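You operate a simulated robot arm through the tools that you are given. There is no shell and no other tool. Be economical: measure what you need, move in short steps, check, and stop when the job is done.

Carry out the task below with a simulated two-armed robot. There is one attempt and no reset: what you move stays moved.

TASK
Turn the grease knob one mark further and wipe the smear away.
Fine: switch the belt off first and on again afterwards; the belt may start twice at most; use the blue sponge and put it back. What is to be rubbed or washed off counts as gone when no trace of it is left.

Only the result counts: the job must be done as asked and must still hold three seconds after the hand-in. Knocking over, shifting, dropping, spilling or breaking anything else fails it.

THE ROBOT
Two 7-joint arms with fingered hands on one trunk, on a base that drives. Base frame: it is fixed to the floor where the robot stands at the start and does not move with it; the origin is under the middle of the robot, x ahead of it, y to its left, z up. Lengths are in m, angles in rad, forces in N, time in s.
The left shoulder is at the start at [0.07, 0.172, 1.077], the right one opposite. Places, roughly: belt knob [1, -0.1, 0.6]; belt switch [1.1, -0.1, 0.6]; bowl knob [1, -0.1, 0.5]; bowl switch [1.1, -0.1, 0.5]; direction switch [1.1, -0.1, 0.6]; grease knob [0.7, 0.2, 0.8]; grease smear [0.6, 0.1, 0.8]; green belt [1.4, 1.2, 0.7]; signal light [1.5, 1.8, 1.1]; tension knob [0.9, -0.1, 0.7]. Payload 5 kg a hand.
Tool frame (each hand has its own): the origin (TCP) lies between the finger pads and is the grasp point; the fingertips stand 0.043 m ahead of it; z points along the fingers, y is the line along which they close. Largest opening 0.144 m; the body of the gripper starts 0.05 m behind the TCP. The gripper is a hand of 5 fingers: y runs from the thumb to the fingers, the wrist lies at [-0.021, -0.124, -0.221] in the tool frame.
Orientation is that of the tool frame in the base frame, as a unit quaternion [w, x, y, z]. With the fingers straight down and the wrist toward the robot, the tool's x, y and z point along [0, 1, 0], [1, 0, 0] and [0, 0, -1] of the base frame.

THE INTERFACE
- The arms move only by the tool servo_tool. It takes "left_plan", "right_plan" or both (then of equal length, played together; a hand with none holds still); each is a list of rows, each a list of 6 numbers: the turn, a rotation vector about the tool's x, y, z in rad, then the shift along the tool's x, y, z in m. In form: [[wx, wy, wz, tx, ty, tz], ...]. A call has 1 to 12 rows; each row is the pose to reach, as a shift and turn from the pose commanded when the call began, along the tool's axes at that moment. Each row takes 0.2 s and may step no farther than 0.05 m and 0.15 rad from the row before; otherwise, the whole call is refused. Where a pose cannot be reached the arm comes as near as it can. A force on the tool above 40 N (or 10 N above the force at the start of the call, whichever is more), or a blocked arm, ends the call early, and 0.2 s more pass. In this call time passes only in rows, and 0.2 s behind the last. It gives the time, the measured TCP pose, the force on the tool (base axes), the opening and the grip force at its end, in the units of the frame above (readings bear some noise), with the torque about the TCP (base axes, N m) and any sound that the robot's microphone picked up.
- Cameras (640 x 400 px; columns grow to the right, rows downward): "scene" is now at [0.141, -0.0032, 1.3171]; the picture's right is [-0.03, -1.00, 0.00], its down [-0.50, 0.02, -0.87] and it looks along [0.87, -0.03, -0.50] (base axes); focal length 257 px, centre (320, 200). "left" rides on the left gripper at [-0.086, -0.108, -0.168] in its tool frame; the picture's right is [-0.80, -0.28, 0.53], its down [0.54, -0.73, 0.42] and it looks along [0.27, 0.63, 0.73] (tool axes); focal length 275 px, centre (320, 200). "right" rides on the right gripper at [0.086, -0.108, -0.168] in its tool frame; the picture's right is [-0.80, 0.28, -0.53], its down [-0.54, -0.73, 0.42] and it looks along [-0.27, 0.63, 0.73] (tool axes); focal length 275 px, centre (320, 200). There is no depth. A picture from a camera that has moved, and an enlarged one, comes with that camera's place and axes in the base frame and with its lens.
- camera(camera): a new picture of that camera. The clock stands still meanwhile.
- lift_body(by): slides the trunk up (or, below 0, down) by that many m; the arms and the scene camera ride with it, the base frame stays. It gives what a move gives, with no picture.
- roll_base(legs): drives the robot by 1 to 6 legs, each [ahead, left, turn to the left] in m, m and rad, along the robot's own axes; the way and the turn of a leg run together, so that a leg with both is an arc; at most 1.5 m and 3.142 rad a leg. The arms and the cameras ride along, it lands a little off, and it stops where it bumps. It gives what a move gives.
- set_fingers(index, middle, ring, little, thumb_bend, thumb_turn, hand): sets how far each is bent, from 0 (flat) to 1 (curled in); at 0.3 the hand is open as for a grip, at 0.7 the pads meet at the TCP. One left out holds its place. A second passes; each finger stops where it meets its share of the squeeze, and holds until it gets a number again. It is the only way to open and close the hand. It gives what a move gives, with no picture; readings hold the bend of each and the force on index, middle, ring, little, thumb and palm. thumb_turn goes from beside the hand (0) to across from the fingers (1), as for a grip.
- head_to(pan, tilt): turns the head with the scene camera to pan (to the left, within 1.501 rad either way) and tilt (down, from -0.506 to 1.204), counted from straight ahead of the robot. It gives what a move gives.
- enlarge(camera, box): a new picture of the part [left, top, right, bottom] of that camera's present view, enlarged. The clock stands still meanwhile.
- hand_in(): hands the job in; it is judged then, once.

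Work in short steps. Places have to be worked out from the pictures, the camera data and where the tool is seen: move nearer, look again, correct. Check each grasp and each placing, and mend what went wrong. You have 120 turns and 108 pictures in all, those below and enlarged ones among them. Open the grippers and draw the arms clear of the work before you hand the job in, unless the task says otherwise; then end with one line.

The tools are called after "Request:" by a JSON object that holds its "op" and its "data". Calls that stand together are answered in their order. servo_tool: Moves the arms, as the interface text tells. Its arguments: {"type":"object","properties":{"left_plan":{"type":"array"},"right_plan":{"type":"array"}},"required":[]} The other tools are called the same way: lift_body (by) slides the trunk up or down; set_fingers (index, middle, ring, little, thumb_bend, thumb_turn, hand) moves the fingers one by one; roll_base (legs) drives the base; head_to (pan, tilt) turns the head that bears the scene camera; camera (camera) takes a picture; enlarge (camera, box) takes an enlarged picture of a part of a camera's view; hand_in () hands the job in.

At the start:

```text
time_s: 0.0
left_position: [0.6088, 0.3005, 1.1002]
left_orientation: [0.0, 0.707, 0.707, 0.0]
left_ft_force: [-0.1, -0.3, -0.1]
left_moment: [-0.02, 0.04, 0.02]
left_gripper_width: 0.1438
left_grip_force: 0.1
left_shape: jaw
left_bend: [0.3, 0.3, 0.3, 0.3, 0.3, 0.98]
left_finger forces: [0.0, 0.0, 0.0, 0.0, 0.0, 0.0]
right_position: [0.7659, -0.325, 1.1213]
right_orientation: [0.0, 0.707, 0.707, -0.001]
right_ft_force: [0.2, 0.0, 0.0]
right_moment: [0.02, 0.0, 0.0]
right_gripper_width: 0.1435
right_grip_force: 0.1
right_shape: jaw
right_bend: [0.3, 0.3, 0.3, 0.3, 0.3, 0.98]
right_finger forces: [0.0, 0.0, 0.0, 0.0, 0.0, 0.1]
trunk travel left (down, up): [-0.175, 0.765]
robot x, y, heading: [-0.0019, 0.0002, -0.002]
head pan, tilt: [-0.031, 0.52]
```

scene: 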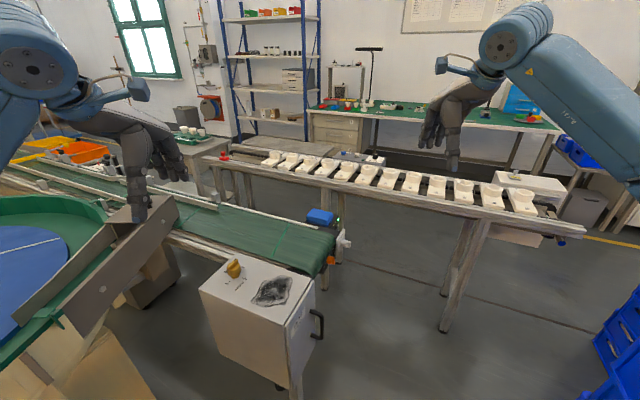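
right: 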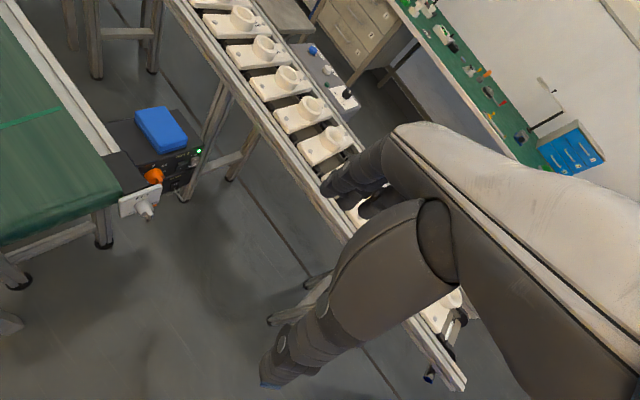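
left: 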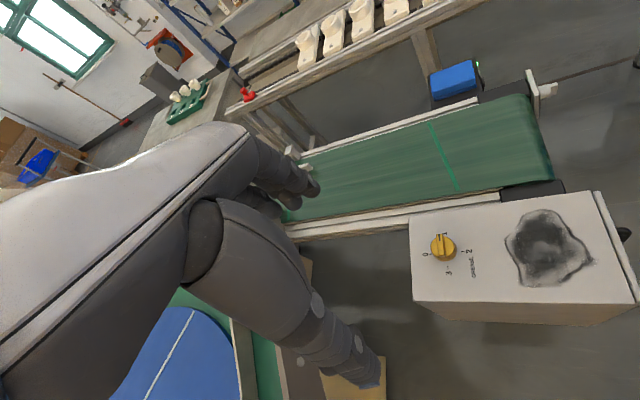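

The box with the grease knob (yellow, on top) and the smear is ahead-left; the blue sponge lies on the belt motor box. I take enlarged looks at the knob, the belt controls and the sponge.

Request:
{"op": "enlarge", "data": {"camera": "left", "box": [400, 190, 640, 340]}}

Request:
{"op": "enlarge", "data": {"camera": "right", "box": [80, 90, 240, 230]}}

Request:
{"op": "enlarge", "data": {"camera": "scene", "box": [200, 190, 370, 310]}}

```text
2.67 times, centred on (520, 265) of left
camera zoom: at [0.5012, 0.2144, 1.2687], right [-0.28, -0.8, -0.53], down [-0.73, 0.54, -0.42], along [0.63, 0.27, -0.73], focal length 734 px, centre (-213, 27)
```

zoom: 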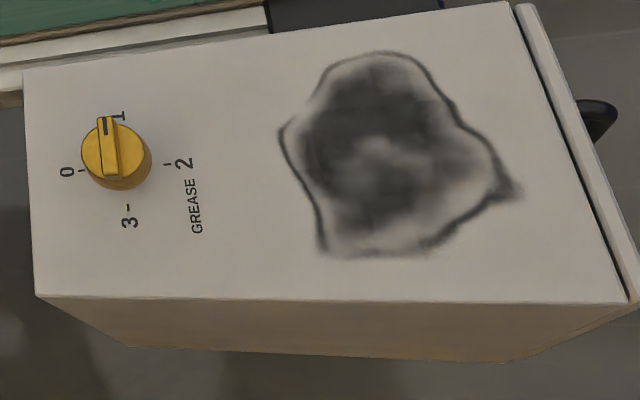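

```text
2.86 times, centred on (160, 160) of right
camera zoom: at [0.659, -0.2389, 1.2892], right [0.28, -0.8, 0.53], down [-0.73, -0.54, -0.42], along [0.63, -0.27, -0.73], focal length 786 px, centre (777, 314)
```

zoom: 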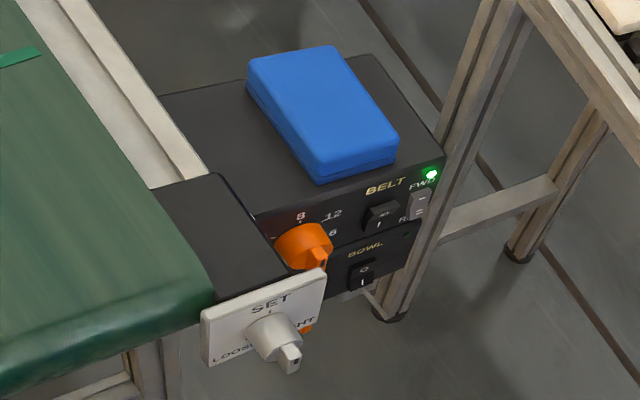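

```text
3.33 times, centred on (285, 250) of scene
camera zoom: at [0.141, -0.0032, 1.3171], right [-0.03, -1.0, 0.0], down [-0.5, 0.02, -0.87], along [0.87, -0.03, -0.5], focal length 856 px, centre (437, 33)
```

zoom: 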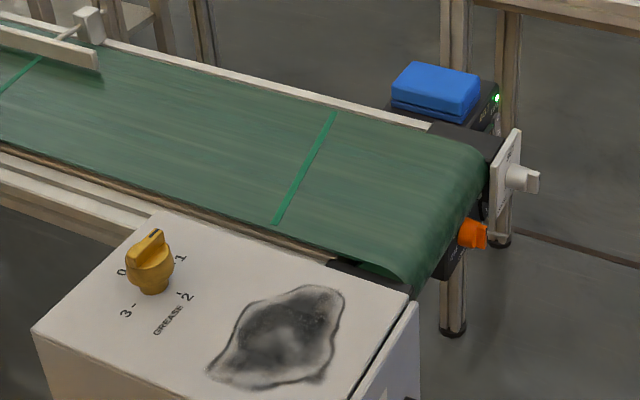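

The grease knob reads 1, so the goal is 2 (90° clockwise from above). The belt panel is at about [1.05, -0.1, 0.62] and faces roughly -y. I drive right and turn left a little so the right hand can face the panel.

Request:
{"op": "roll_base", "data": {"legs": [[0.0, -0.45, 0], [0.2, 0, 0], [0, 0, 0.5]]}}

Request:
{"op": "head_to", "data": {"pan": 0.0, "tilt": 0.6}}

Request:
{"op": "camera", "data": {"camera": "scene"}}

Request:
{"op": "camera", "data": {"camera": "right"}}

```text
time_s: 1.4
left_position: [0.6154, 0.1963, 1.1027]
left_orientation: [-0.002, 0.71, 0.704, 0.002]
left_ft_force: [0.8, -1.7, -0.4]
left_moment: [0.14, 0.04, 0.01]
left_gripper_width: 0.1439
left_grip_force: 0.0
left_shape: jaw
left_bend: [0.3, 0.3, 0.3, 0.3, 0.3, 0.97]
left_finger forces: [0.0, 0.0, 0.0, 0.0, 0.0, 0.0]
right_position: [0.7684, -0.4286, 1.1185]
right_orientation: [-0.002, 0.71, 0.704, 0.001]
right_ft_force: [0.5, -1.3, -0.8]
right_moment: [0.16, 0.01, 0.01]
right_gripper_width: 0.1439
right_grip_force: 0.0
right_shape: jaw
right_bend: [0.3, 0.3, 0.3, 0.3, 0.3, 0.98]
right_finger forces: [0.0, 0.1, 0.1, 0.1, 0.0, 0.1]
trunk travel left (down, up): [-0.175, 0.765]
robot x, y, heading: [0.0038, -0.0945, -0.008]
head pan, tilt: [-0.031, 0.52]
stopped in leg 1: the robot was blocked; the commanded pose is now the measured one
```

```text
time_s: 2.0
left_position: [0.6151, 0.2016, 1.1008]
left_orientation: [0.0, 0.709, 0.705, 0.0]
left_ft_force: [-0.2, 0.4, -0.1]
left_moment: [0.01, -0.03, 0.02]
left_gripper_width: 0.1439
left_grip_force: 0.0
left_shape: jaw
left_bend: [0.3, 0.3, 0.3, 0.3, 0.3, 0.97]
left_finger forces: [0.0, 0.0, 0.1, 0.0, 0.0, 0.0]
right_position: [0.768, -0.4226, 1.1211]
right_orientation: [0.0, 0.709, 0.705, 0.0]
right_ft_force: [0.1, 0.3, -0.3]
right_moment: [-0.01, 0.04, 0.0]
right_gripper_width: 0.1438
right_grip_force: 0.0
right_shape: jaw
right_bend: [0.3, 0.3, 0.3, 0.3, 0.3, 0.98]
right_finger forces: [0.1, 0.0, 0.0, 0.0, 0.0, 0.0]
trunk travel left (down, up): [-0.175, 0.765]
robot x, y, heading: [0.0026, -0.0944, -0.009]
head pan, tilt: [0.0, 0.6]
```

```text
101 pictures are left
camera scene: at [0.143, -0.0958, 1.3099], right [-0.01, -1.0, 0.0], down [-0.57, 0.0, -0.82], along [0.82, -0.01, -0.57], focal length 257 px, centre (320, 200)
```

scene: 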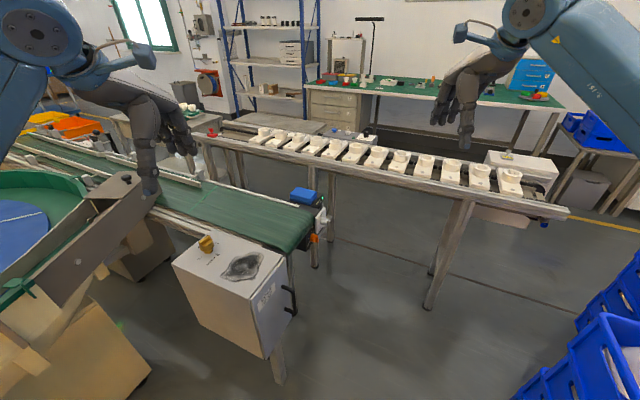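

```text
100 pictures are left
camera right: at [0.6607, -0.3371, 1.2889], right [0.28, -0.8, 0.53], down [-0.73, -0.54, -0.42], along [0.63, -0.27, -0.73], focal length 275 px, centre (320, 200)
```

right: 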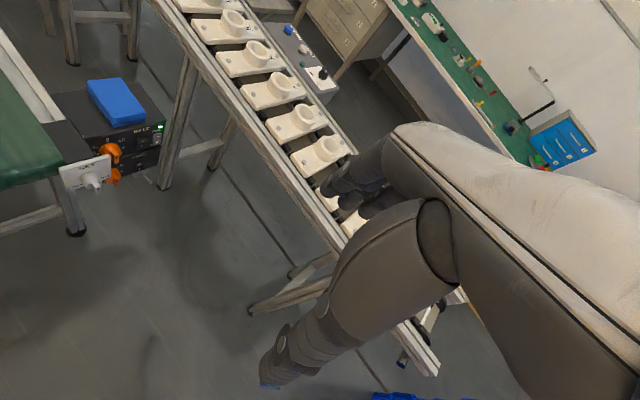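

The base was blocked after 0.1 m, probably by something on the right such as the blue crates. I look down and to the right.

Request:
{"op": "head_to", "data": {"pan": -1.2, "tilt": 1.0}}

Request:
{"op": "camera", "data": {"camera": "scene"}}

```text
time_s: 3.4
left_position: [0.615, 0.2014, 1.1011]
left_orientation: [0.0, 0.709, 0.705, 0.0]
left_ft_force: [-0.4, 0.0, 0.8]
left_moment: [0.0, 0.02, 0.0]
left_gripper_width: 0.1437
left_grip_force: 0.0
left_shape: jaw
left_bend: [0.3, 0.3, 0.3, 0.3, 0.3, 0.97]
left_finger forces: [0.1, 0.0, 0.1, 0.1, 0.1, 0.0]
right_position: [0.768, -0.4229, 1.1197]
right_orientation: [0.0, 0.708, 0.706, 0.0]
right_ft_force: [0.5, -0.1, 0.2]
right_moment: [-0.01, 0.02, -0.02]
right_gripper_width: 0.1439
right_grip_force: 0.0
right_shape: jaw
right_bend: [0.3, 0.3, 0.3, 0.3, 0.3, 0.98]
right_finger forces: [0.1, 0.0, 0.1, 0.0, 0.0, 0.0]
trunk travel left (down, up): [-0.175, 0.765]
robot x, y, heading: [0.0081, -0.0952, -0.004]
head pan, tilt: [-1.201, 1.0]
```

```text
99 pictures are left
camera scene: at [0.0789, -0.1604, 1.278], right [-0.93, -0.35, 0.0], down [-0.3, 0.79, -0.54], along [0.19, -0.51, -0.84], focal length 257 px, centre (320, 200)
```

scene: 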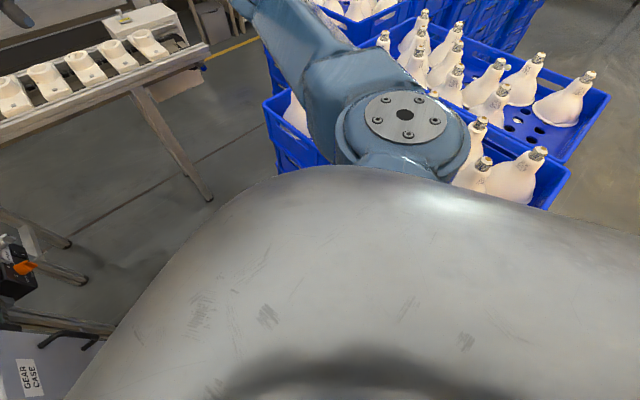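

Crates with lasts stand close on the right (rim ≈0.85 m high near y≈-0.6), and likely my elbow met them. I raise the trunk so the arms clear them, then look toward the floor near the base.

Request:
{"op": "lift_body", "data": {"by": 0.3}}

Request:
{"op": "head_to", "data": {"pan": -0.9, "tilt": 0.9}}

Request:
{"op": "camera", "data": {"camera": "scene"}}

```text
time_s: 6.4
left_position: [0.615, 0.2018, 1.4016]
left_orientation: [0.0, 0.709, 0.705, 0.0]
left_ft_force: [-0.9, 0.9, 0.5]
left_moment: [0.03, -0.01, -0.02]
left_gripper_width: 0.144
left_grip_force: 0.0
left_shape: jaw
left_bend: [0.3, 0.3, 0.3, 0.3, 0.3, 0.97]
left_finger forces: [0.0, 0.1, 0.0, 0.1, 0.1, 0.1]
right_position: [0.7674, -0.4236, 1.4207]
right_orientation: [0.001, 0.709, 0.706, 0.0]
right_ft_force: [-0.1, -0.9, -1.2]
right_moment: [0.0, 0.01, 0.02]
right_gripper_width: 0.1439
right_grip_force: 0.1
right_shape: jaw
right_bend: [0.3, 0.3, 0.3, 0.3, 0.3, 0.98]
right_finger forces: [0.1, 0.0, 0.0, 0.0, 0.0, 0.0]
trunk travel left (down, up): [-0.475, 0.465]
robot x, y, heading: [0.0017, -0.0946, -0.005]
head pan, tilt: [-1.201, 1.0]
```

```text
time_s: 7.2
left_position: [0.6154, 0.201, 1.4004]
left_orientation: [0.0, 0.71, 0.704, 0.0]
left_ft_force: [-0.7, 0.2, -0.5]
left_moment: [0.01, 0.03, 0.03]
left_gripper_width: 0.1441
left_grip_force: 0.1
left_shape: jaw
left_bend: [0.3, 0.3, 0.3, 0.3, 0.3, 0.97]
left_finger forces: [0.0, 0.1, 0.0, 0.0, 0.0, 0.1]
right_position: [0.7669, -0.4239, 1.4212]
right_orientation: [0.0, 0.708, 0.706, 0.0]
right_ft_force: [0.2, 0.2, 0.1]
right_moment: [-0.02, 0.0, 0.0]
right_gripper_width: 0.144
right_grip_force: 0.1
right_shape: jaw
right_bend: [0.3, 0.3, 0.3, 0.3, 0.3, 0.98]
right_finger forces: [0.1, 0.1, 0.0, 0.0, 0.0, 0.0]
trunk travel left (down, up): [-0.475, 0.465]
robot x, y, heading: [0.0053, -0.0937, -0.006]
head pan, tilt: [-0.901, 0.901]
```

```text
98 pictures are left
camera scene: at [0.1007, -0.1548, 1.5852], right [-0.79, -0.61, 0.0], down [-0.48, 0.62, -0.62], along [0.38, -0.49, -0.78], focal length 257 px, centre (320, 200)
```

scene: 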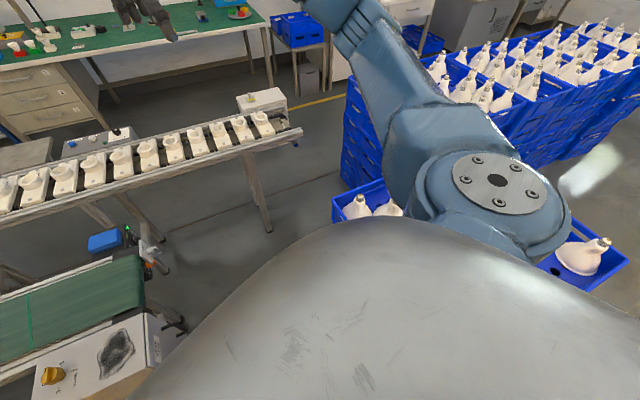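

The near crate stack is about 0.82 m high with its corner near [0.43, -0.68]. With the arms lifted, I try again: forward and right in short legs.

Request:
{"op": "roll_base", "data": {"legs": [[0.12, 0.0, 0], [0.0, -0.08, 0]]}}

```text
time_s: 9.2
left_position: [0.7355, 0.1353, 1.4032]
left_orientation: [-0.001, 0.712, 0.703, 0.002]
left_ft_force: [-0.8, -1.5, 0.4]
left_moment: [0.15, -0.05, 0.05]
left_gripper_width: 0.1438
left_grip_force: 0.0
left_shape: jaw
left_bend: [0.3, 0.3, 0.3, 0.3, 0.3, 0.97]
left_finger forces: [0.0, 0.0, 0.1, 0.0, 0.0, 0.0]
right_position: [0.8843, -0.4935, 1.4192]
right_orientation: [0.0, 0.71, 0.704, 0.0]
right_ft_force: [0.1, -1.4, -0.3]
right_moment: [0.17, -0.04, 0.0]
right_gripper_width: 0.1438
right_grip_force: 0.1
right_shape: jaw
right_bend: [0.3, 0.3, 0.3, 0.3, 0.3, 0.98]
right_finger forces: [0.0, 0.0, 0.0, 0.1, 0.0, 0.0]
trunk travel left (down, up): [-0.475, 0.465]
robot x, y, heading: [0.1284, -0.1536, -0.016]
head pan, tilt: [-0.901, 0.901]
stopped in leg 2: the robot was blocked; the commanded pose is now the measured one
```

The base itself touches the slanted crate edge here, so I back off 2 cm to the left, then turn left in place by 0.5.

Request:
{"op": "roll_base", "data": {"legs": [[0.03, 0.03, 0], [0.0, 0.0, 0.5]]}}

Request:
{"op": "head_to", "data": {"pan": -0.1, "tilt": 0.75}}

Request:
{"op": "camera", "data": {"camera": "scene"}}

Request:
{"op": "camera", "data": {"camera": "right"}}

```text
time_s: 11.5
left_position: [0.5546, 0.4249, 1.4014]
left_orientation: [-0.001, 0.516, 0.857, 0.001]
left_ft_force: [-0.1, 0.1, 0.3]
left_moment: [0.02, 0.04, -0.06]
left_gripper_width: 0.144
left_grip_force: 0.1
left_shape: jaw
left_bend: [0.3, 0.3, 0.3, 0.3, 0.3, 0.97]
left_finger forces: [0.1, 0.0, 0.0, 0.0, 0.1, 0.0]
right_position: [0.9857, -0.0524, 1.4198]
right_orientation: [0.0, 0.514, 0.858, -0.001]
right_ft_force: [0.1, -0.4, 0.5]
right_moment: [-0.02, 0.0, 0.0]
right_gripper_width: 0.144
right_grip_force: 0.2
right_shape: jaw
right_bend: [0.3, 0.3, 0.3, 0.3, 0.3, 0.98]
right_finger forces: [0.0, 0.0, 0.1, 0.0, 0.0, 0.0]
trunk travel left (down, up): [-0.475, 0.465]
robot x, y, heading: [0.1582, -0.1226, 0.484]
head pan, tilt: [-0.901, 0.901]
```

```text
time_s: 12.6
left_position: [0.5552, 0.4274, 1.4017]
left_orientation: [-0.001, 0.516, 0.856, 0.001]
left_ft_force: [-1.1, 0.0, -0.8]
left_moment: [0.01, 0.02, -0.02]
left_gripper_width: 0.1438
left_grip_force: 0.1
left_shape: jaw
left_bend: [0.3, 0.3, 0.3, 0.3, 0.3, 0.97]
left_finger forces: [0.1, 0.0, 0.0, 0.0, 0.0, 0.0]
right_position: [0.9851, -0.053, 1.4206]
right_orientation: [-0.001, 0.515, 0.857, 0.0]
right_ft_force: [0.0, -0.6, 0.1]
right_moment: [0.01, 0.01, -0.02]
right_gripper_width: 0.144
right_grip_force: 0.0
right_shape: jaw
right_bend: [0.3, 0.3, 0.3, 0.3, 0.3, 0.98]
right_finger forces: [0.1, 0.0, 0.0, 0.0, 0.0, 0.0]
trunk travel left (down, up): [-0.475, 0.465]
robot x, y, heading: [0.1554, -0.1253, 0.482]
head pan, tilt: [-0.099, 0.75]
```

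```text
97 pictures are left
camera scene: at [0.2781, -0.07, 1.5971], right [0.38, -0.93, 0.0], down [-0.63, -0.26, -0.73], along [0.68, 0.27, -0.68], focal length 257 px, centre (320, 200)
```

scene: 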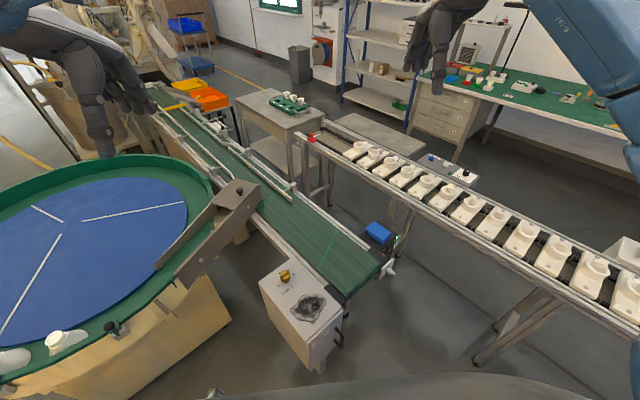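

```text
96 pictures are left
camera right: at [0.8499, -0.0269, 1.5883], right [0.63, -0.57, 0.53], down [-0.39, -0.82, -0.42], along [0.68, 0.06, -0.73], focal length 275 px, centre (320, 200)
```

right: 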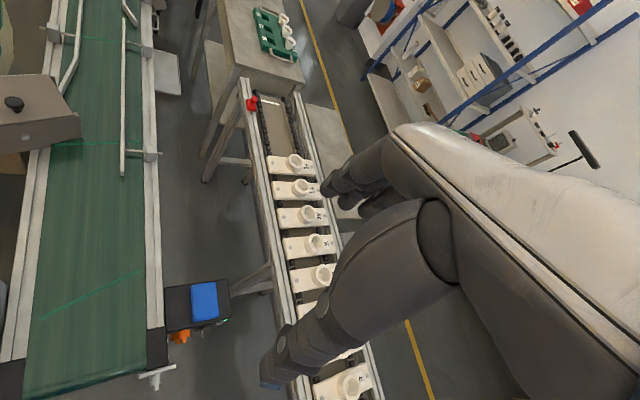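

Good: the panel is now ahead-left within reach. I lower the trunk to its original height (hands at z≈1.1, clear of everything) and enlarge the panel view.

Request:
{"op": "lift_body", "data": {"by": -0.3}}

Request:
{"op": "enlarge", "data": {"camera": "scene", "box": [330, 150, 450, 225]}}

Request:
{"op": "enlarge", "data": {"camera": "right", "box": [120, 250, 280, 400]}}

```text
time_s: 15.6
left_position: [0.554, 0.4273, 1.1019]
left_orientation: [-0.001, 0.516, 0.857, 0.0]
left_ft_force: [0.1, -0.3, 0.3]
left_moment: [-0.02, 0.01, 0.02]
left_gripper_width: 0.1439
left_grip_force: 0.1
left_shape: jaw
left_bend: [0.3, 0.3, 0.3, 0.3, 0.3, 0.97]
left_finger forces: [0.1, 0.0, 0.1, 0.0, 0.1, 0.0]
right_position: [0.9844, -0.0521, 1.1207]
right_orientation: [0.0, 0.514, 0.858, -0.001]
right_ft_force: [0.4, 0.6, -0.1]
right_moment: [-0.01, 0.01, 0.01]
right_gripper_width: 0.1441
right_grip_force: 0.0
right_shape: jaw
right_bend: [0.3, 0.3, 0.3, 0.3, 0.3, 0.98]
right_finger forces: [0.0, 0.0, 0.0, 0.0, 0.0, 0.1]
trunk travel left (down, up): [-0.175, 0.765]
robot x, y, heading: [0.156, -0.1279, 0.484]
head pan, tilt: [-0.099, 0.75]
```

```text
5.33 times, centred on (390, 188) of scene
camera zoom: at [0.2777, -0.0696, 1.2972], right [0.38, -0.93, 0.0], down [-0.63, -0.26, -0.73], along [0.68, 0.28, -0.68], focal length 1369 px, centre (-53, 267)
```

zoom: 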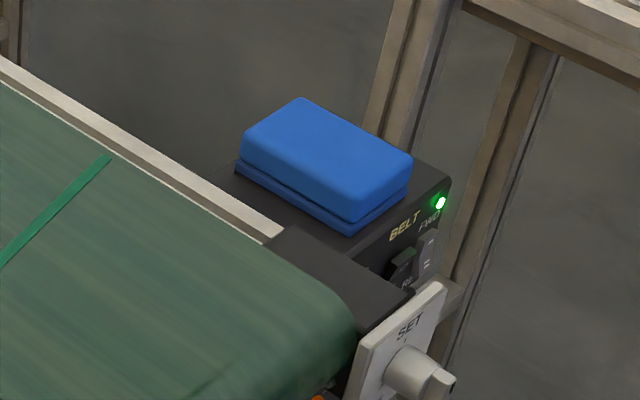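

```text
2.67 times, centred on (200, 325) of right
camera zoom: at [0.8495, -0.0266, 1.2886], right [0.63, -0.57, 0.53], down [-0.39, -0.82, -0.42], along [0.68, 0.06, -0.73], focal length 734 px, centre (640, -133)
```

zoom: 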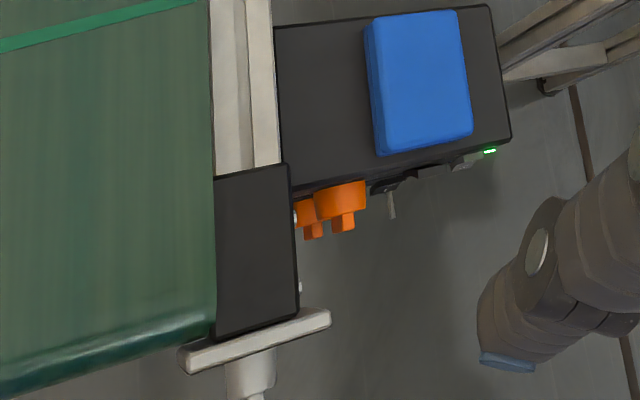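

The panel carries black rockers; I need a face-on look. I swing the right hand back to about [0.92, -0.35, 1.1] and turn it so its camera looks along the panel's inward direction.

Request:
{"op": "servo_tool", "data": {"right_plan": [[0, 0, -0.11, -0.034, -0.028, 0], [0, 0, -0.22, -0.068, -0.056, 0], [0, 0, -0.33, -0.102, -0.084, 0], [0, 0, -0.44, -0.136, -0.112, 0], [0, 0, -0.55, -0.17, -0.14, 0], [0, 0, -0.66, -0.204, -0.168, 0], [0, 0, -0.77, -0.237, -0.195, 0]]}}

Request:
{"op": "set_fingers", "data": {"hand": "right", "index": 0.0, "middle": 1.0, "ring": 1.0, "little": 1.0, "thumb_bend": 0.6, "thumb_turn": 0.5}}

Request:
{"op": "camera", "data": {"camera": "right"}}

Request:
{"op": "camera", "data": {"camera": "scene"}}

```text
time_s: 17.4
left_position: [0.5536, 0.4253, 1.101]
left_orientation: [-0.001, 0.515, 0.857, 0.001]
left_ft_force: [-0.7, -2.0, 1.1]
left_moment: [0.13, -0.01, 0.0]
left_gripper_width: 0.1441
left_grip_force: 0.0
left_shape: jaw
left_bend: [0.3, 0.3, 0.3, 0.3, 0.3, 0.98]
left_finger forces: [0.1, 0.1, 0.0, 0.0, 0.0, 0.1]
right_position: [0.8588, -0.2238, 1.1267]
right_orientation: [0.043, 0.254, 0.966, -0.007]
right_ft_force: [-0.2, -2.6, 0.7]
right_moment: [0.12, -0.03, 0.02]
right_gripper_width: 0.144
right_grip_force: 0.1
right_shape: jaw
right_bend: [0.3, 0.3, 0.3, 0.3, 0.3, 0.98]
right_finger forces: [0.1, 0.0, 0.1, 0.1, 0.0, 0.0]
right hand out of reach, approached as far as the arm can: row 4, 5, 6, 7
trunk travel left (down, up): [-0.175, 0.765]
robot x, y, heading: [0.1532, -0.1254, 0.483]
head pan, tilt: [-0.099, 0.75]
stopped in row 7 (right hand): the arm was blocked; the commanded pose is now the measured one
```

```text
time_s: 18.4
left_position: [0.5522, 0.4273, 1.1004]
left_orientation: [-0.001, 0.515, 0.857, 0.0]
left_ft_force: [-0.8, -0.3, 0.1]
left_moment: [0.01, 0.01, -0.03]
left_gripper_width: 0.1441
left_grip_force: 0.1
left_shape: jaw
left_bend: [0.3, 0.3, 0.3, 0.3, 0.3, 0.98]
left_finger forces: [0.1, 0.1, 0.0, 0.0, 0.0, 0.0]
right_position: [0.8578, -0.2218, 1.128]
right_orientation: [0.043, 0.253, 0.966, -0.008]
right_ft_force: [0.2, -0.1, 0.0]
right_moment: [0.02, 0.04, 0.0]
right_gripper_width: 0.1649
right_grip_force: 0.0
right_shape: fingers
right_bend: [0.0, 1.0, 1.0, 1.0, 0.6, 0.51]
right_finger forces: [0.0, 0.0, 0.0, 0.0, 0.0, 0.0]
trunk travel left (down, up): [-0.175, 0.765]
robot x, y, heading: [0.1595, -0.1248, 0.486]
head pan, tilt: [-0.099, 0.75]
```

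```text
93 pictures are left
camera right: at [0.718, -0.2687, 1.287], right [0.79, -0.12, 0.6], down [0.15, -0.91, -0.38], along [0.6, 0.39, -0.7], focal length 275 px, centre (320, 200)
```

right: 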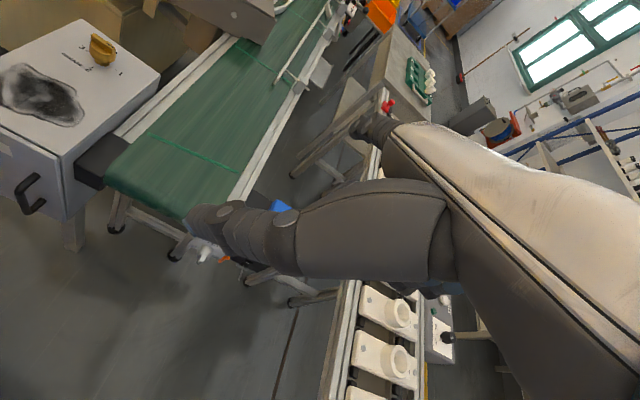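

```text
92 pictures are left
camera scene: at [0.2773, -0.07, 1.2971], right [0.38, -0.93, 0.0], down [-0.63, -0.26, -0.73], along [0.68, 0.28, -0.68], focal length 257 px, centre (320, 200)
```

scene: 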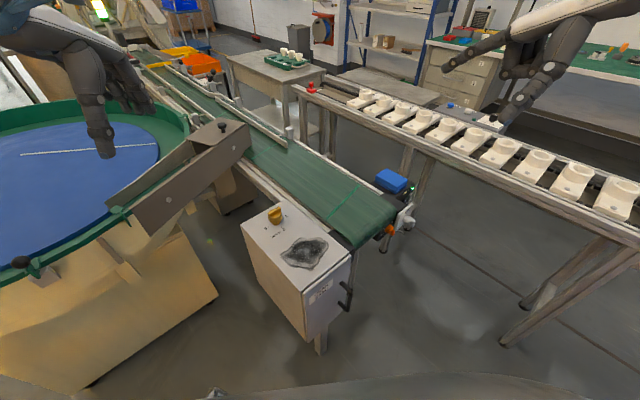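

The wrist ran out of reach in that yaw; turning the base a little more left will ease it. I also tuck the thumb aside to clear the camera's view.

Request:
{"op": "roll_base", "data": {"legs": [[0, 0, 0.35]]}}

Request:
{"op": "set_fingers", "data": {"hand": "right", "thumb_bend": 1.0, "thumb_turn": 1.0}}

Request:
{"op": "camera", "data": {"camera": "right"}}

Request:
{"op": "camera", "data": {"camera": "scene"}}

```text
time_s: 19.9
left_position: [0.34, 0.5308, 1.1011]
left_orientation: [0.0, 0.358, 0.934, 0.0]
left_ft_force: [-0.7, -0.3, -0.9]
left_moment: [-0.02, 0.0, 0.0]
left_gripper_width: 0.1439
left_grip_force: 0.1
left_shape: jaw
left_bend: [0.3, 0.3, 0.3, 0.3, 0.3, 0.98]
left_finger forces: [0.0, 0.1, 0.0, 0.1, 0.0, 0.0]
right_position: [0.8491, 0.0232, 1.1277]
right_orientation: [0.044, 0.082, 0.996, 0.0]
right_ft_force: [-0.7, -0.1, -0.2]
right_moment: [-0.04, 0.01, 0.0]
right_gripper_width: 0.1649
right_grip_force: 0.0
right_shape: fingers
right_bend: [0.0, 1.0, 1.0, 1.0, 0.6, 0.51]
right_finger forces: [0.0, 0.1, 0.1, 0.0, 0.0, 0.0]
trunk travel left (down, up): [-0.175, 0.765]
robot x, y, heading: [0.1547, -0.1269, 0.836]
head pan, tilt: [-0.099, 0.75]
```

```text
time_s: 20.9
left_position: [0.34, 0.5298, 1.1011]
left_orientation: [-0.001, 0.358, 0.934, 0.0]
left_ft_force: [-0.1, 0.6, 0.1]
left_moment: [0.0, 0.01, 0.0]
left_gripper_width: 0.1438
left_grip_force: 0.0
left_shape: jaw
left_bend: [0.3, 0.3, 0.3, 0.3, 0.3, 0.98]
left_finger forces: [0.0, 0.0, 0.1, 0.0, 0.1, 0.0]
right_position: [0.8487, 0.0239, 1.1268]
right_orientation: [0.043, 0.082, 0.996, -0.001]
right_ft_force: [0.3, -0.2, -0.2]
right_moment: [0.04, 0.02, 0.03]
right_gripper_width: 0.0707
right_grip_force: 0.1
right_shape: fingers
right_bend: [0.0, 1.0, 1.0, 1.0, 1.0, 1.0]
right_finger forces: [0.1, 0.1, 0.0, 0.1, 0.1, 0.0]
trunk travel left (down, up): [-0.175, 0.765]
robot x, y, heading: [0.1573, -0.1232, 0.84]
head pan, tilt: [-0.099, 0.75]
```

```text
91 pictures are left
camera right: at [0.7334, -0.0681, 1.2871], right [0.78, 0.15, 0.6], down [0.45, -0.81, -0.38], along [0.43, 0.57, -0.7], focal length 275 px, centre (320, 200)
```

right: 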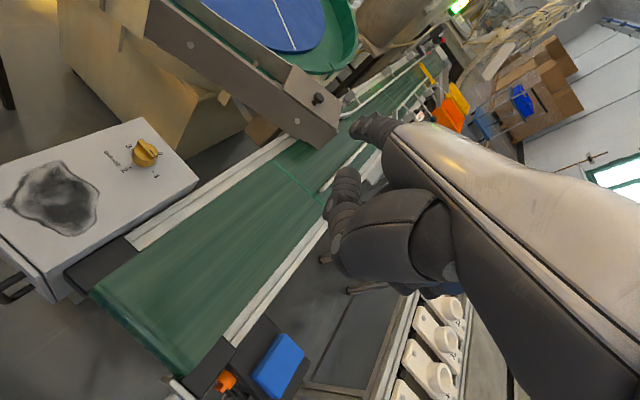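

```text
90 pictures are left
camera scene: at [0.2513, -0.0317, 1.2971], right [0.67, -0.74, 0.0], down [-0.51, -0.46, -0.73], along [0.54, 0.49, -0.68], focal length 257 px, centre (320, 200)
```

scene: 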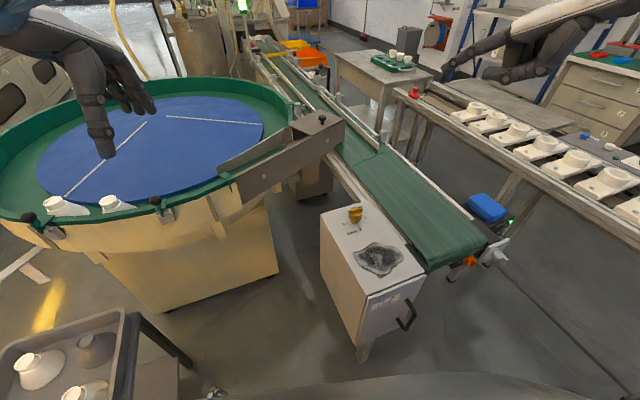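

The view is clear now. I move the right hand back in front of the panel, to about [0.91, -0.33, 1.0].

Request:
{"op": "servo_tool", "data": {"right_plan": [[0, 0, 0, -0.013, -0.042, 0.016], [0, 0, 0, -0.026, -0.083, 0.032], [0, 0, 0, -0.04, -0.125, 0.047], [0, 0, 0, -0.053, -0.167, 0.063], [0, 0, 0, -0.066, -0.208, 0.079], [0, 0, 0, -0.08, -0.25, 0.094], [0, 0, 0, -0.093, -0.29, 0.11], [0, 0, 0, -0.106, -0.333, 0.126]]}}

Request:
{"op": "camera", "data": {"camera": "right"}}

```text
time_s: 22.7
left_position: [0.3406, 0.5304, 1.0991]
left_orientation: [-0.001, 0.358, 0.934, -0.001]
left_ft_force: [1.2, -0.1, -0.7]
left_moment: [-0.05, -0.01, 0.03]
left_gripper_width: 0.144
left_grip_force: 0.1
left_shape: jaw
left_bend: [0.3, 0.3, 0.3, 0.3, 0.3, 0.98]
left_finger forces: [0.1, 0.0, 0.0, 0.1, 0.0, 0.0]
right_position: [0.7605, -0.1668, 1.086]
right_orientation: [0.043, 0.082, 0.996, -0.002]
right_ft_force: [-0.4, 0.9, -0.4]
right_moment: [-0.04, 0.04, -0.02]
right_gripper_width: 0.0708
right_grip_force: 0.1
right_shape: fingers
right_bend: [0.0, 1.0, 1.0, 1.0, 1.0, 1.0]
right_finger forces: [0.0, 0.0, 0.0, 0.0, 0.0, 0.0]
right hand out of reach, approached as far as the arm can: row 1, 2, 3, 4, 5, 6, 7, 8
trunk travel left (down, up): [-0.175, 0.765]
robot x, y, heading: [0.1547, -0.1282, 0.833]
head pan, tilt: [-0.099, 0.75]
```

```text
89 pictures are left
camera right: at [0.6446, -0.2585, 1.2464], right [0.78, 0.15, 0.6], down [0.45, -0.81, -0.38], along [0.43, 0.57, -0.7], focal length 275 px, centre (320, 200)
```

right: 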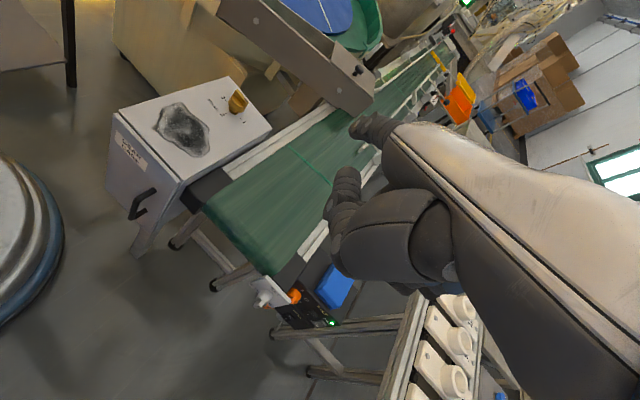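

The wrist seems limited at about 33° yaw relative to the robot. I relax the yaw and pitch the fingers forward, which should be both closer to what's needed and easier for the arm.

Request:
{"op": "servo_tool", "data": {"right_plan": [[-0.1, 0, 0.09, 0, 0, 0], [-0.2, 0, 0.18, 0, 0, 0], [-0.3, 0, 0.27, 0, 0, 0], [-0.4, 0, 0.3, 0, 0, 0], [-0.45, 0, 0.33, -0.03, -0.03, 0.02], [-0.45, 0, 0.33, -0.06, -0.06, 0.04], [-0.45, 0, 0.33, -0.09, -0.09, 0.06], [-0.45, 0, 0.33, -0.12, -0.12, 0.08]]}}

Request:
{"op": "camera", "data": {"camera": "right"}}

```text
time_s: 24.5
left_position: [0.3399, 0.5294, 1.1007]
left_orientation: [-0.001, 0.358, 0.934, -0.001]
left_ft_force: [-1.3, -0.7, 0.3]
left_moment: [-0.02, -0.04, 0.03]
left_gripper_width: 0.1438
left_grip_force: 0.0
left_shape: jaw
left_bend: [0.3, 0.3, 0.3, 0.3, 0.3, 0.98]
left_finger forces: [0.0, 0.1, 0.0, 0.0, 0.0, 0.0]
right_position: [0.7781, -0.2205, 1.0877]
right_orientation: [0.06, 0.232, 0.944, 0.228]
right_ft_force: [-0.7, -0.1, 0.9]
right_moment: [-0.01, -0.05, -0.03]
right_gripper_width: 0.0708
right_grip_force: 0.0
right_shape: fingers
right_bend: [0.0, 1.0, 1.0, 1.0, 1.0, 1.0]
right_finger forces: [0.0, 0.0, 0.0, 0.0, 0.0, 0.0]
right hand out of reach, approached as far as the arm can: row 5, 6, 7, 8
trunk travel left (down, up): [-0.175, 0.765]
robot x, y, heading: [0.1606, -0.1255, 0.844]
head pan, tilt: [-0.099, 0.75]
```

```text
88 pictures are left
camera right: at [0.6218, -0.3345, 1.1864], right [0.7, -0.36, 0.61], down [0.28, -0.65, -0.7], along [0.65, 0.67, -0.36], focal length 275 px, centre (320, 200)
```

right: 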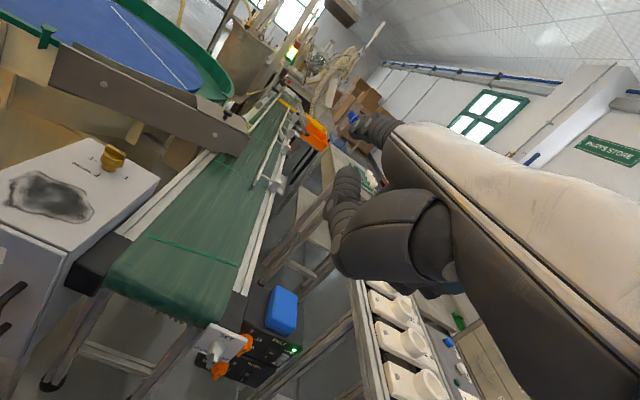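

The panel is visible from here; I enlarge it to read the switches and work out positions.

Request:
{"op": "enlarge", "data": {"camera": "right", "box": [180, 280, 320, 395]}}

```text
3.48 times, centred on (250, 338) of right
camera zoom: at [0.6218, -0.3345, 1.1864], right [0.7, -0.36, 0.61], down [0.28, -0.65, -0.7], along [0.65, 0.67, -0.36], focal length 958 px, centre (564, -278)
```

zoom: 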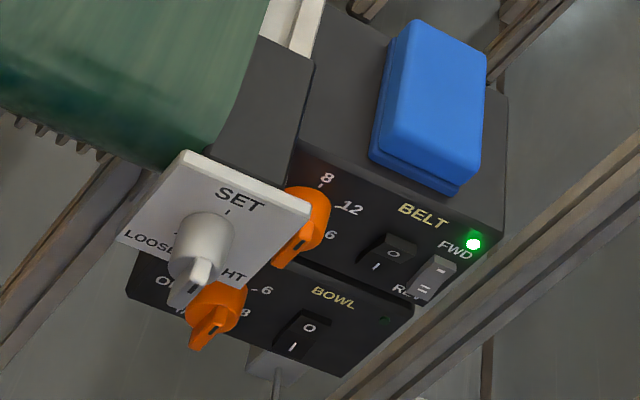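

Triangulation gives the belt rocker at about [1.08, -0.09, 0.607], O on top, I at the bottom (now I pressed); panel normal azimuth ≈70°. I lower the hand part of the way and check where the elbow is relative to the crates.

Request:
{"op": "servo_tool", "data": {"right_plan": [[0, 0, 0, -0.01, -0.01, 0.04], [0, 0, 0, -0.03, -0.025, 0.08], [0, 0, 0, -0.05, -0.045, 0.12], [0, 0, 0, -0.07, -0.065, 0.16], [0, 0, 0, -0.09, -0.085, 0.2]]}}

Request:
{"op": "head_to", "data": {"pan": -0.8, "tilt": 0.7}}

Request:
{"op": "camera", "data": {"camera": "scene"}}

```text
time_s: 25.7
left_position: [0.3398, 0.5291, 1.1018]
left_orientation: [-0.001, 0.357, 0.934, -0.001]
left_ft_force: [0.1, -0.7, 0.4]
left_moment: [-0.01, 0.0, 0.02]
left_gripper_width: 0.1442
left_grip_force: 0.1
left_shape: jaw
left_bend: [0.3, 0.3, 0.3, 0.3, 0.3, 0.98]
left_finger forces: [0.1, 0.1, 0.0, 0.0, 0.0, 0.0]
right_position: [0.7637, -0.2194, 1.067]
right_orientation: [0.058, 0.233, 0.944, 0.228]
right_ft_force: [-0.2, -0.4, 0.4]
right_moment: [-0.03, 0.03, 0.04]
right_gripper_width: 0.0709
right_grip_force: 0.0
right_shape: fingers
right_bend: [0.0, 1.0, 1.0, 1.0, 1.0, 1.0]
right_finger forces: [0.1, 0.0, 0.0, 0.0, 0.0, 0.1]
right hand out of reach, approached as far as the arm can: row 1, 2, 3, 4, 5
trunk travel left (down, up): [-0.175, 0.765]
robot x, y, heading: [0.1574, -0.1243, 0.841]
head pan, tilt: [-0.099, 0.75]
```

```text
time_s: 26.8
left_position: [0.3417, 0.5296, 1.101]
left_orientation: [-0.001, 0.357, 0.934, 0.0]
left_ft_force: [-0.1, 0.8, 0.9]
left_moment: [0.02, -0.02, 0.0]
left_gripper_width: 0.1442
left_grip_force: 0.0
left_shape: jaw
left_bend: [0.3, 0.3, 0.3, 0.3, 0.3, 0.98]
left_finger forces: [0.0, 0.0, 0.0, 0.0, 0.0, 0.1]
right_position: [0.765, -0.2191, 1.0665]
right_orientation: [0.059, 0.233, 0.944, 0.227]
right_ft_force: [-0.7, 0.1, 0.3]
right_moment: [0.01, 0.0, 0.03]
right_gripper_width: 0.0707
right_grip_force: 0.0
right_shape: fingers
right_bend: [0.0, 1.0, 1.0, 1.0, 1.0, 1.0]
right_finger forces: [0.1, 0.1, 0.0, 0.1, 0.0, 0.0]
trunk travel left (down, up): [-0.175, 0.765]
robot x, y, heading: [0.1596, -0.1238, 0.838]
head pan, tilt: [-0.799, 0.7]
```

```text
86 pictures are left
camera scene: at [0.2748, -0.0842, 1.3013], right [0.04, -1.0, 0.0], down [-0.64, -0.02, -0.76], along [0.76, 0.03, -0.64], focal length 257 px, centre (320, 200)
```

scene: 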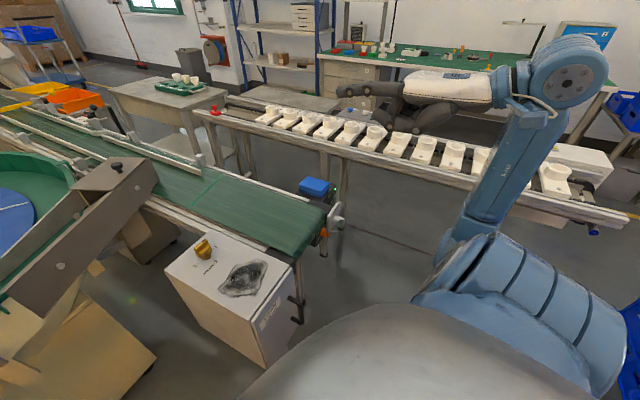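

The wrist is the limiter: forearm vertical, hand bent 90°. A better posture is to face the panel more squarely with the hand pointing mostly down and the flat index slanting forward. I raise the trunk to clear the crates, and turn back right.

Request:
{"op": "lift_body", "data": {"by": 0.35}}

Request:
{"op": "roll_base", "data": {"legs": [[0, 0, -0.55]]}}

```text
time_s: 30.2
left_position: [0.3403, 0.5297, 1.45]
left_orientation: [-0.001, 0.357, 0.934, 0.0]
left_ft_force: [0.1, 0.3, -0.7]
left_moment: [0.0, 0.01, 0.0]
left_gripper_width: 0.144
left_grip_force: 0.2
left_shape: jaw
left_bend: [0.3, 0.3, 0.3, 0.3, 0.3, 0.98]
left_finger forces: [0.0, 0.0, 0.1, 0.1, 0.0, 0.0]
right_position: [0.7647, -0.2181, 1.4165]
right_orientation: [0.059, 0.234, 0.943, 0.228]
right_ft_force: [0.0, 0.2, -0.3]
right_moment: [-0.02, -0.01, 0.03]
right_gripper_width: 0.0709
right_grip_force: 0.0
right_shape: fingers
right_bend: [0.0, 1.0, 1.0, 1.0, 1.0, 1.0]
right_finger forces: [0.0, 0.0, 0.0, 0.0, 0.1, 0.0]
trunk travel left (down, up): [-0.525, 0.415]
robot x, y, heading: [0.1547, -0.1247, 0.837]
head pan, tilt: [-0.799, 0.7]
```

```text
time_s: 32.1
left_position: [0.6541, 0.3387, 1.4501]
left_orientation: [-0.001, 0.597, 0.802, 0.001]
left_ft_force: [-0.6, 0.7, -1.2]
left_moment: [0.0, -0.01, 0.0]
left_gripper_width: 0.1439
left_grip_force: 0.1
left_shape: jaw
left_bend: [0.3, 0.3, 0.3, 0.3, 0.3, 0.98]
left_finger forces: [0.0, 0.1, 0.0, 0.1, 0.0, 0.1]
right_position: [0.6263, -0.5219, 1.4171]
right_orientation: [0.119, 0.48, 0.845, 0.204]
right_ft_force: [0.7, -0.4, 0.3]
right_moment: [-0.02, 0.01, 0.02]
right_gripper_width: 0.0708
right_grip_force: 0.1
right_shape: fingers
right_bend: [0.0, 1.0, 1.0, 1.0, 1.0, 1.0]
right_finger forces: [0.0, 0.0, 0.0, 0.0, 0.0, 0.1]
trunk travel left (down, up): [-0.525, 0.415]
robot x, y, heading: [0.154, -0.1226, 0.287]
head pan, tilt: [-0.799, 0.7]
```

Now I extend the right hand toward a point above the panel's front at about [0.93, -0.3, 1.3], yawing it left by 0.35.

Request:
{"op": "servo_tool", "data": {"right_plan": [[0, 0.02, -0.039, 0.004, 0.035, 0.032], [0, 0.04, -0.078, 0.009, 0.07, 0.065], [0, 0.06, -0.117, 0.013, 0.106, 0.097], [0, 0.08, -0.156, 0.018, 0.141, 0.13], [0, 0.1, -0.195, 0.022, 0.177, 0.162], [0, 0.12, -0.234, 0.027, 0.212, 0.194], [0, 0.14, -0.273, 0.031, 0.248, 0.227], [0, 0.16, -0.311, 0.036, 0.283, 0.259]]}}

Request:
{"op": "head_to", "data": {"pan": -0.2, "tilt": 0.75}}

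Request:
{"op": "camera", "data": {"camera": "scene"}}

```text
time_s: 33.6
left_position: [0.6618, 0.3446, 1.4456]
left_orientation: [-0.004, 0.596, 0.803, -0.002]
left_ft_force: [2.4, 1.8, -0.8]
left_moment: [-0.09, 0.25, -0.05]
left_gripper_width: 0.1438
left_grip_force: 0.0
left_shape: jaw
left_bend: [0.3, 0.3, 0.3, 0.3, 0.3, 0.98]
left_finger forces: [0.0, 0.0, 0.0, 0.1, 0.2, 0.0]
right_position: [0.7658, -0.3497, 1.6516]
right_orientation: [0.305, 0.298, 0.821, 0.38]
right_ft_force: [2.2, 1.0, -1.4]
right_moment: [-0.02, 0.06, 0.08]
right_gripper_width: 0.0709
right_grip_force: 0.2
right_shape: fingers
right_bend: [0.0, 1.0, 1.0, 1.0, 1.0, 1.0]
right_finger forces: [0.0, 0.1, 0.1, 0.1, 0.1, 0.1]
right hand out of reach, approached as far as the arm can: row 1, 2, 3, 4, 5, 6, 7
trunk travel left (down, up): [-0.525, 0.415]
robot x, y, heading: [0.158, -0.125, 0.286]
head pan, tilt: [-0.799, 0.7]
stopped in row 7 (right hand): the force on the tool passed its limit at 68 N (the readings are from after the stop); the commanded pose is now the measured one
```

```text
time_s: 34.6
left_position: [0.6488, 0.3388, 1.4523]
left_orientation: [0.0, 0.596, 0.803, 0.001]
left_ft_force: [-0.7, -0.3, -0.6]
left_moment: [0.01, -0.03, 0.0]
left_gripper_width: 0.1439
left_grip_force: 0.1
left_shape: jaw
left_bend: [0.3, 0.3, 0.3, 0.3, 0.3, 0.98]
left_finger forces: [0.1, 0.0, 0.0, 0.0, 0.0, 0.1]
right_position: [0.7515, -0.3557, 1.6561]
right_orientation: [0.307, 0.295, 0.819, 0.384]
right_ft_force: [-0.7, -0.6, -0.4]
right_moment: [-0.01, -0.03, -0.05]
right_gripper_width: 0.0708
right_grip_force: 0.1
right_shape: fingers
right_bend: [0.0, 1.0, 1.0, 1.0, 1.0, 1.0]
right_finger forces: [0.0, 0.0, 0.0, 0.0, 0.0, 0.0]
trunk travel left (down, up): [-0.525, 0.415]
robot x, y, heading: [0.1561, -0.1232, 0.29]
head pan, tilt: [-0.201, 0.75]
```

```text
85 pictures are left
camera scene: at [0.2838, -0.1038, 1.6474], right [0.09, -1.0, 0.0], down [-0.68, -0.06, -0.73], along [0.73, 0.07, -0.68], focal length 257 px, centre (320, 200)
```

scene: 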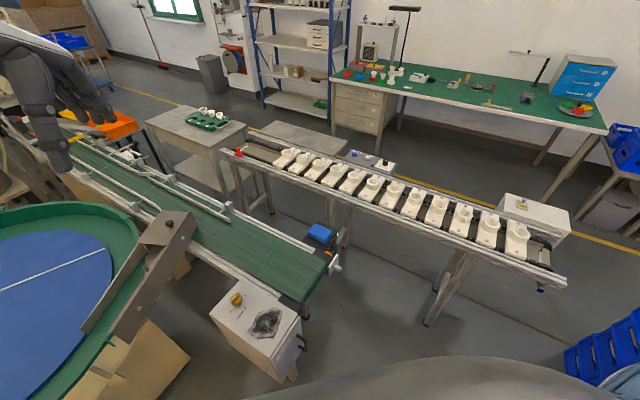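

The arm drifted into an awkward posture. I bring it back to the well-behaved starting posture (fingers straight down, in front of the right shoulder).

Request:
{"op": "servo_tool", "data": {"right_plan": [[0.116, 0.004, 0.06, 0, -0.002, 0.036], [0.232, 0.008, 0.12, 0, -0.004, 0.073], [0.347, 0.011, 0.179, 0.001, -0.007, 0.109], [0.463, 0.015, 0.239, 0.001, -0.009, 0.146], [0.579, 0.019, 0.299, 0.001, -0.011, 0.182], [0.695, 0.023, 0.359, 0.001, -0.013, 0.219], [0.81, 0.026, 0.418, 0.002, -0.016, 0.255], [0.926, 0.03, 0.478, 0.002, -0.018, 0.292], [1.042, 0.034, 0.538, 0.002, -0.02, 0.328]]}}

Request:
{"op": "head_to", "data": {"pan": -0.3, "tilt": 0.5}}

Request:
{"op": "camera", "data": {"camera": "scene"}}

```text
time_s: 36.6
left_position: [0.655, 0.3425, 1.4498]
left_orientation: [-0.002, 0.595, 0.804, -0.001]
left_ft_force: [0.9, 0.3, -0.8]
left_moment: [-0.08, 0.05, 0.0]
left_gripper_width: 0.1438
left_grip_force: 0.1
left_shape: jaw
left_bend: [0.3, 0.3, 0.3, 0.3, 0.3, 0.98]
left_finger forces: [0.0, 0.1, 0.0, 0.0, 0.0, 0.0]
right_position: [0.9895, -0.2175, 1.4663]
right_orientation: [-0.001, 0.602, 0.799, -0.003]
right_ft_force: [0.3, -0.5, -0.1]
right_moment: [-0.02, 0.04, 0.01]
right_gripper_width: 0.0704
right_grip_force: 0.1
right_shape: fingers
right_bend: [0.0, 1.0, 1.0, 1.0, 1.0, 1.0]
right_finger forces: [0.1, 0.1, 0.1, 0.0, 0.1, 0.1]
trunk travel left (down, up): [-0.525, 0.415]
robot x, y, heading: [0.1527, -0.1221, 0.287]
head pan, tilt: [-0.201, 0.75]
```

```text
time_s: 37.4
left_position: [0.6519, 0.3403, 1.4502]
left_orientation: [-0.001, 0.596, 0.803, 0.001]
left_ft_force: [1.0, 0.1, 0.4]
left_moment: [0.01, -0.02, -0.02]
left_gripper_width: 0.1439
left_grip_force: 0.1
left_shape: jaw
left_bend: [0.3, 0.3, 0.3, 0.3, 0.3, 0.98]
left_finger forces: [0.1, 0.0, 0.0, 0.0, 0.1, 0.0]
right_position: [0.9859, -0.2182, 1.4687]
right_orientation: [0.0, 0.6, 0.8, -0.001]
right_ft_force: [0.3, -0.2, -0.3]
right_moment: [0.01, 0.0, 0.01]
right_gripper_width: 0.071
right_grip_force: 0.1
right_shape: fingers
right_bend: [0.0, 1.0, 1.0, 1.0, 1.0, 1.0]
right_finger forces: [0.0, 0.0, 0.0, 0.0, 0.0, 0.0]
trunk travel left (down, up): [-0.525, 0.415]
robot x, y, heading: [0.1544, -0.1234, 0.288]
head pan, tilt: [-0.3, 0.499]
```

```text
84 pictures are left
camera scene: at [0.2957, -0.1104, 1.6689], right [-0.01, -1.0, 0.0], down [-0.48, 0.0, -0.88], along [0.88, -0.01, -0.48], focal length 257 px, centre (320, 200)
```

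scene: 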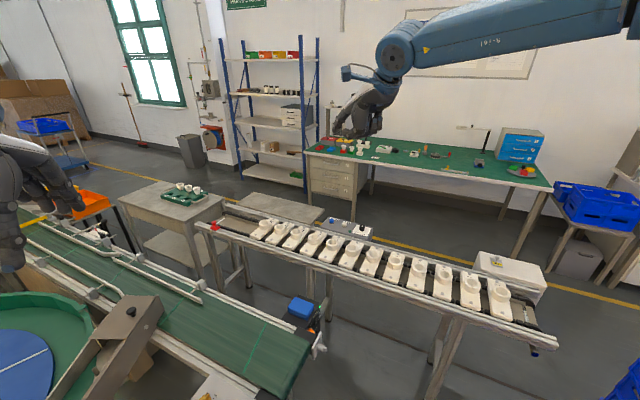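

The arm is sane again, elbow out right. I lower the trunk back and then descend in front of the panel, yawing gently left.

Request:
{"op": "lift_body", "data": {"by": -0.35}}

Request:
{"op": "servo_tool", "data": {"right_plan": [[0, 0, -0.06, -0.01, -0.003, 0.04], [0, 0, -0.12, -0.02, -0.006, 0.08], [0, 0, -0.18, -0.03, -0.009, 0.12], [0, 0, -0.24, -0.04, -0.012, 0.16], [0, 0, -0.3, -0.058, -0.017, 0.2]]}}

Request:
{"op": "camera", "data": {"camera": "scene"}}

```text
time_s: 40.8
left_position: [0.6507, 0.3397, 1.1023]
left_orientation: [0.0, 0.595, 0.804, 0.001]
left_ft_force: [-0.7, -1.3, 0.6]
left_moment: [0.02, 0.03, -0.03]
left_gripper_width: 0.1441
left_grip_force: 0.0
left_shape: jaw
left_bend: [0.3, 0.3, 0.3, 0.3, 0.3, 0.98]
left_finger forces: [0.0, 0.1, 0.0, 0.0, 0.1, 0.1]
right_position: [0.9874, -0.2187, 1.1192]
right_orientation: [0.0, 0.601, 0.8, -0.001]
right_ft_force: [0.3, -0.2, 0.7]
right_moment: [-0.01, 0.0, 0.03]
right_gripper_width: 0.0709
right_grip_force: 0.2
right_shape: fingers
right_bend: [0.0, 1.0, 1.0, 1.0, 1.0, 1.0]
right_finger forces: [0.0, 0.1, 0.0, 0.0, 0.0, 0.0]
trunk travel left (down, up): [-0.175, 0.765]
robot x, y, heading: [0.1525, -0.1228, 0.293]
head pan, tilt: [-0.3, 0.499]
```

```text
time_s: 42.0
left_position: [0.6514, 0.3375, 1.1015]
left_orientation: [-0.001, 0.595, 0.804, 0.001]
left_ft_force: [0.3, -0.5, 0.6]
left_moment: [0.04, 0.04, -0.01]
left_gripper_width: 0.144
left_grip_force: 0.0
left_shape: jaw
left_bend: [0.3, 0.3, 0.3, 0.3, 0.3, 0.98]
left_finger forces: [0.0, 0.0, 0.0, 0.0, 0.1, 0.1]
right_position: [0.988, -0.2817, 0.9167]
right_orientation: [0.0, 0.473, 0.881, -0.001]
right_ft_force: [0.5, -0.9, -0.2]
right_moment: [0.04, 0.04, 0.04]
right_gripper_width: 0.0707
right_grip_force: 0.0
right_shape: fingers
right_bend: [0.0, 1.0, 1.0, 1.0, 1.0, 1.0]
right_finger forces: [0.0, 0.0, 0.1, 0.0, 0.1, 0.1]
trunk travel left (down, up): [-0.175, 0.765]
robot x, y, heading: [0.1533, -0.1281, 0.292]
head pan, tilt: [-0.3, 0.499]
```

```text
83 pictures are left
camera scene: at [0.2961, -0.1124, 1.319], right [-0.01, -1.0, 0.0], down [-0.48, 0.01, -0.88], along [0.88, -0.01, -0.48], focal length 257 px, centre (320, 200)
```

scene: 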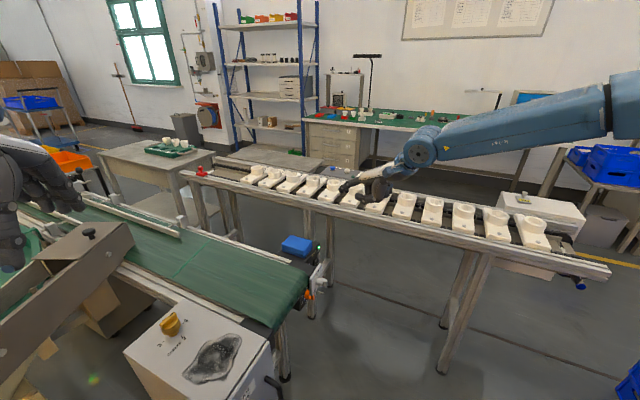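

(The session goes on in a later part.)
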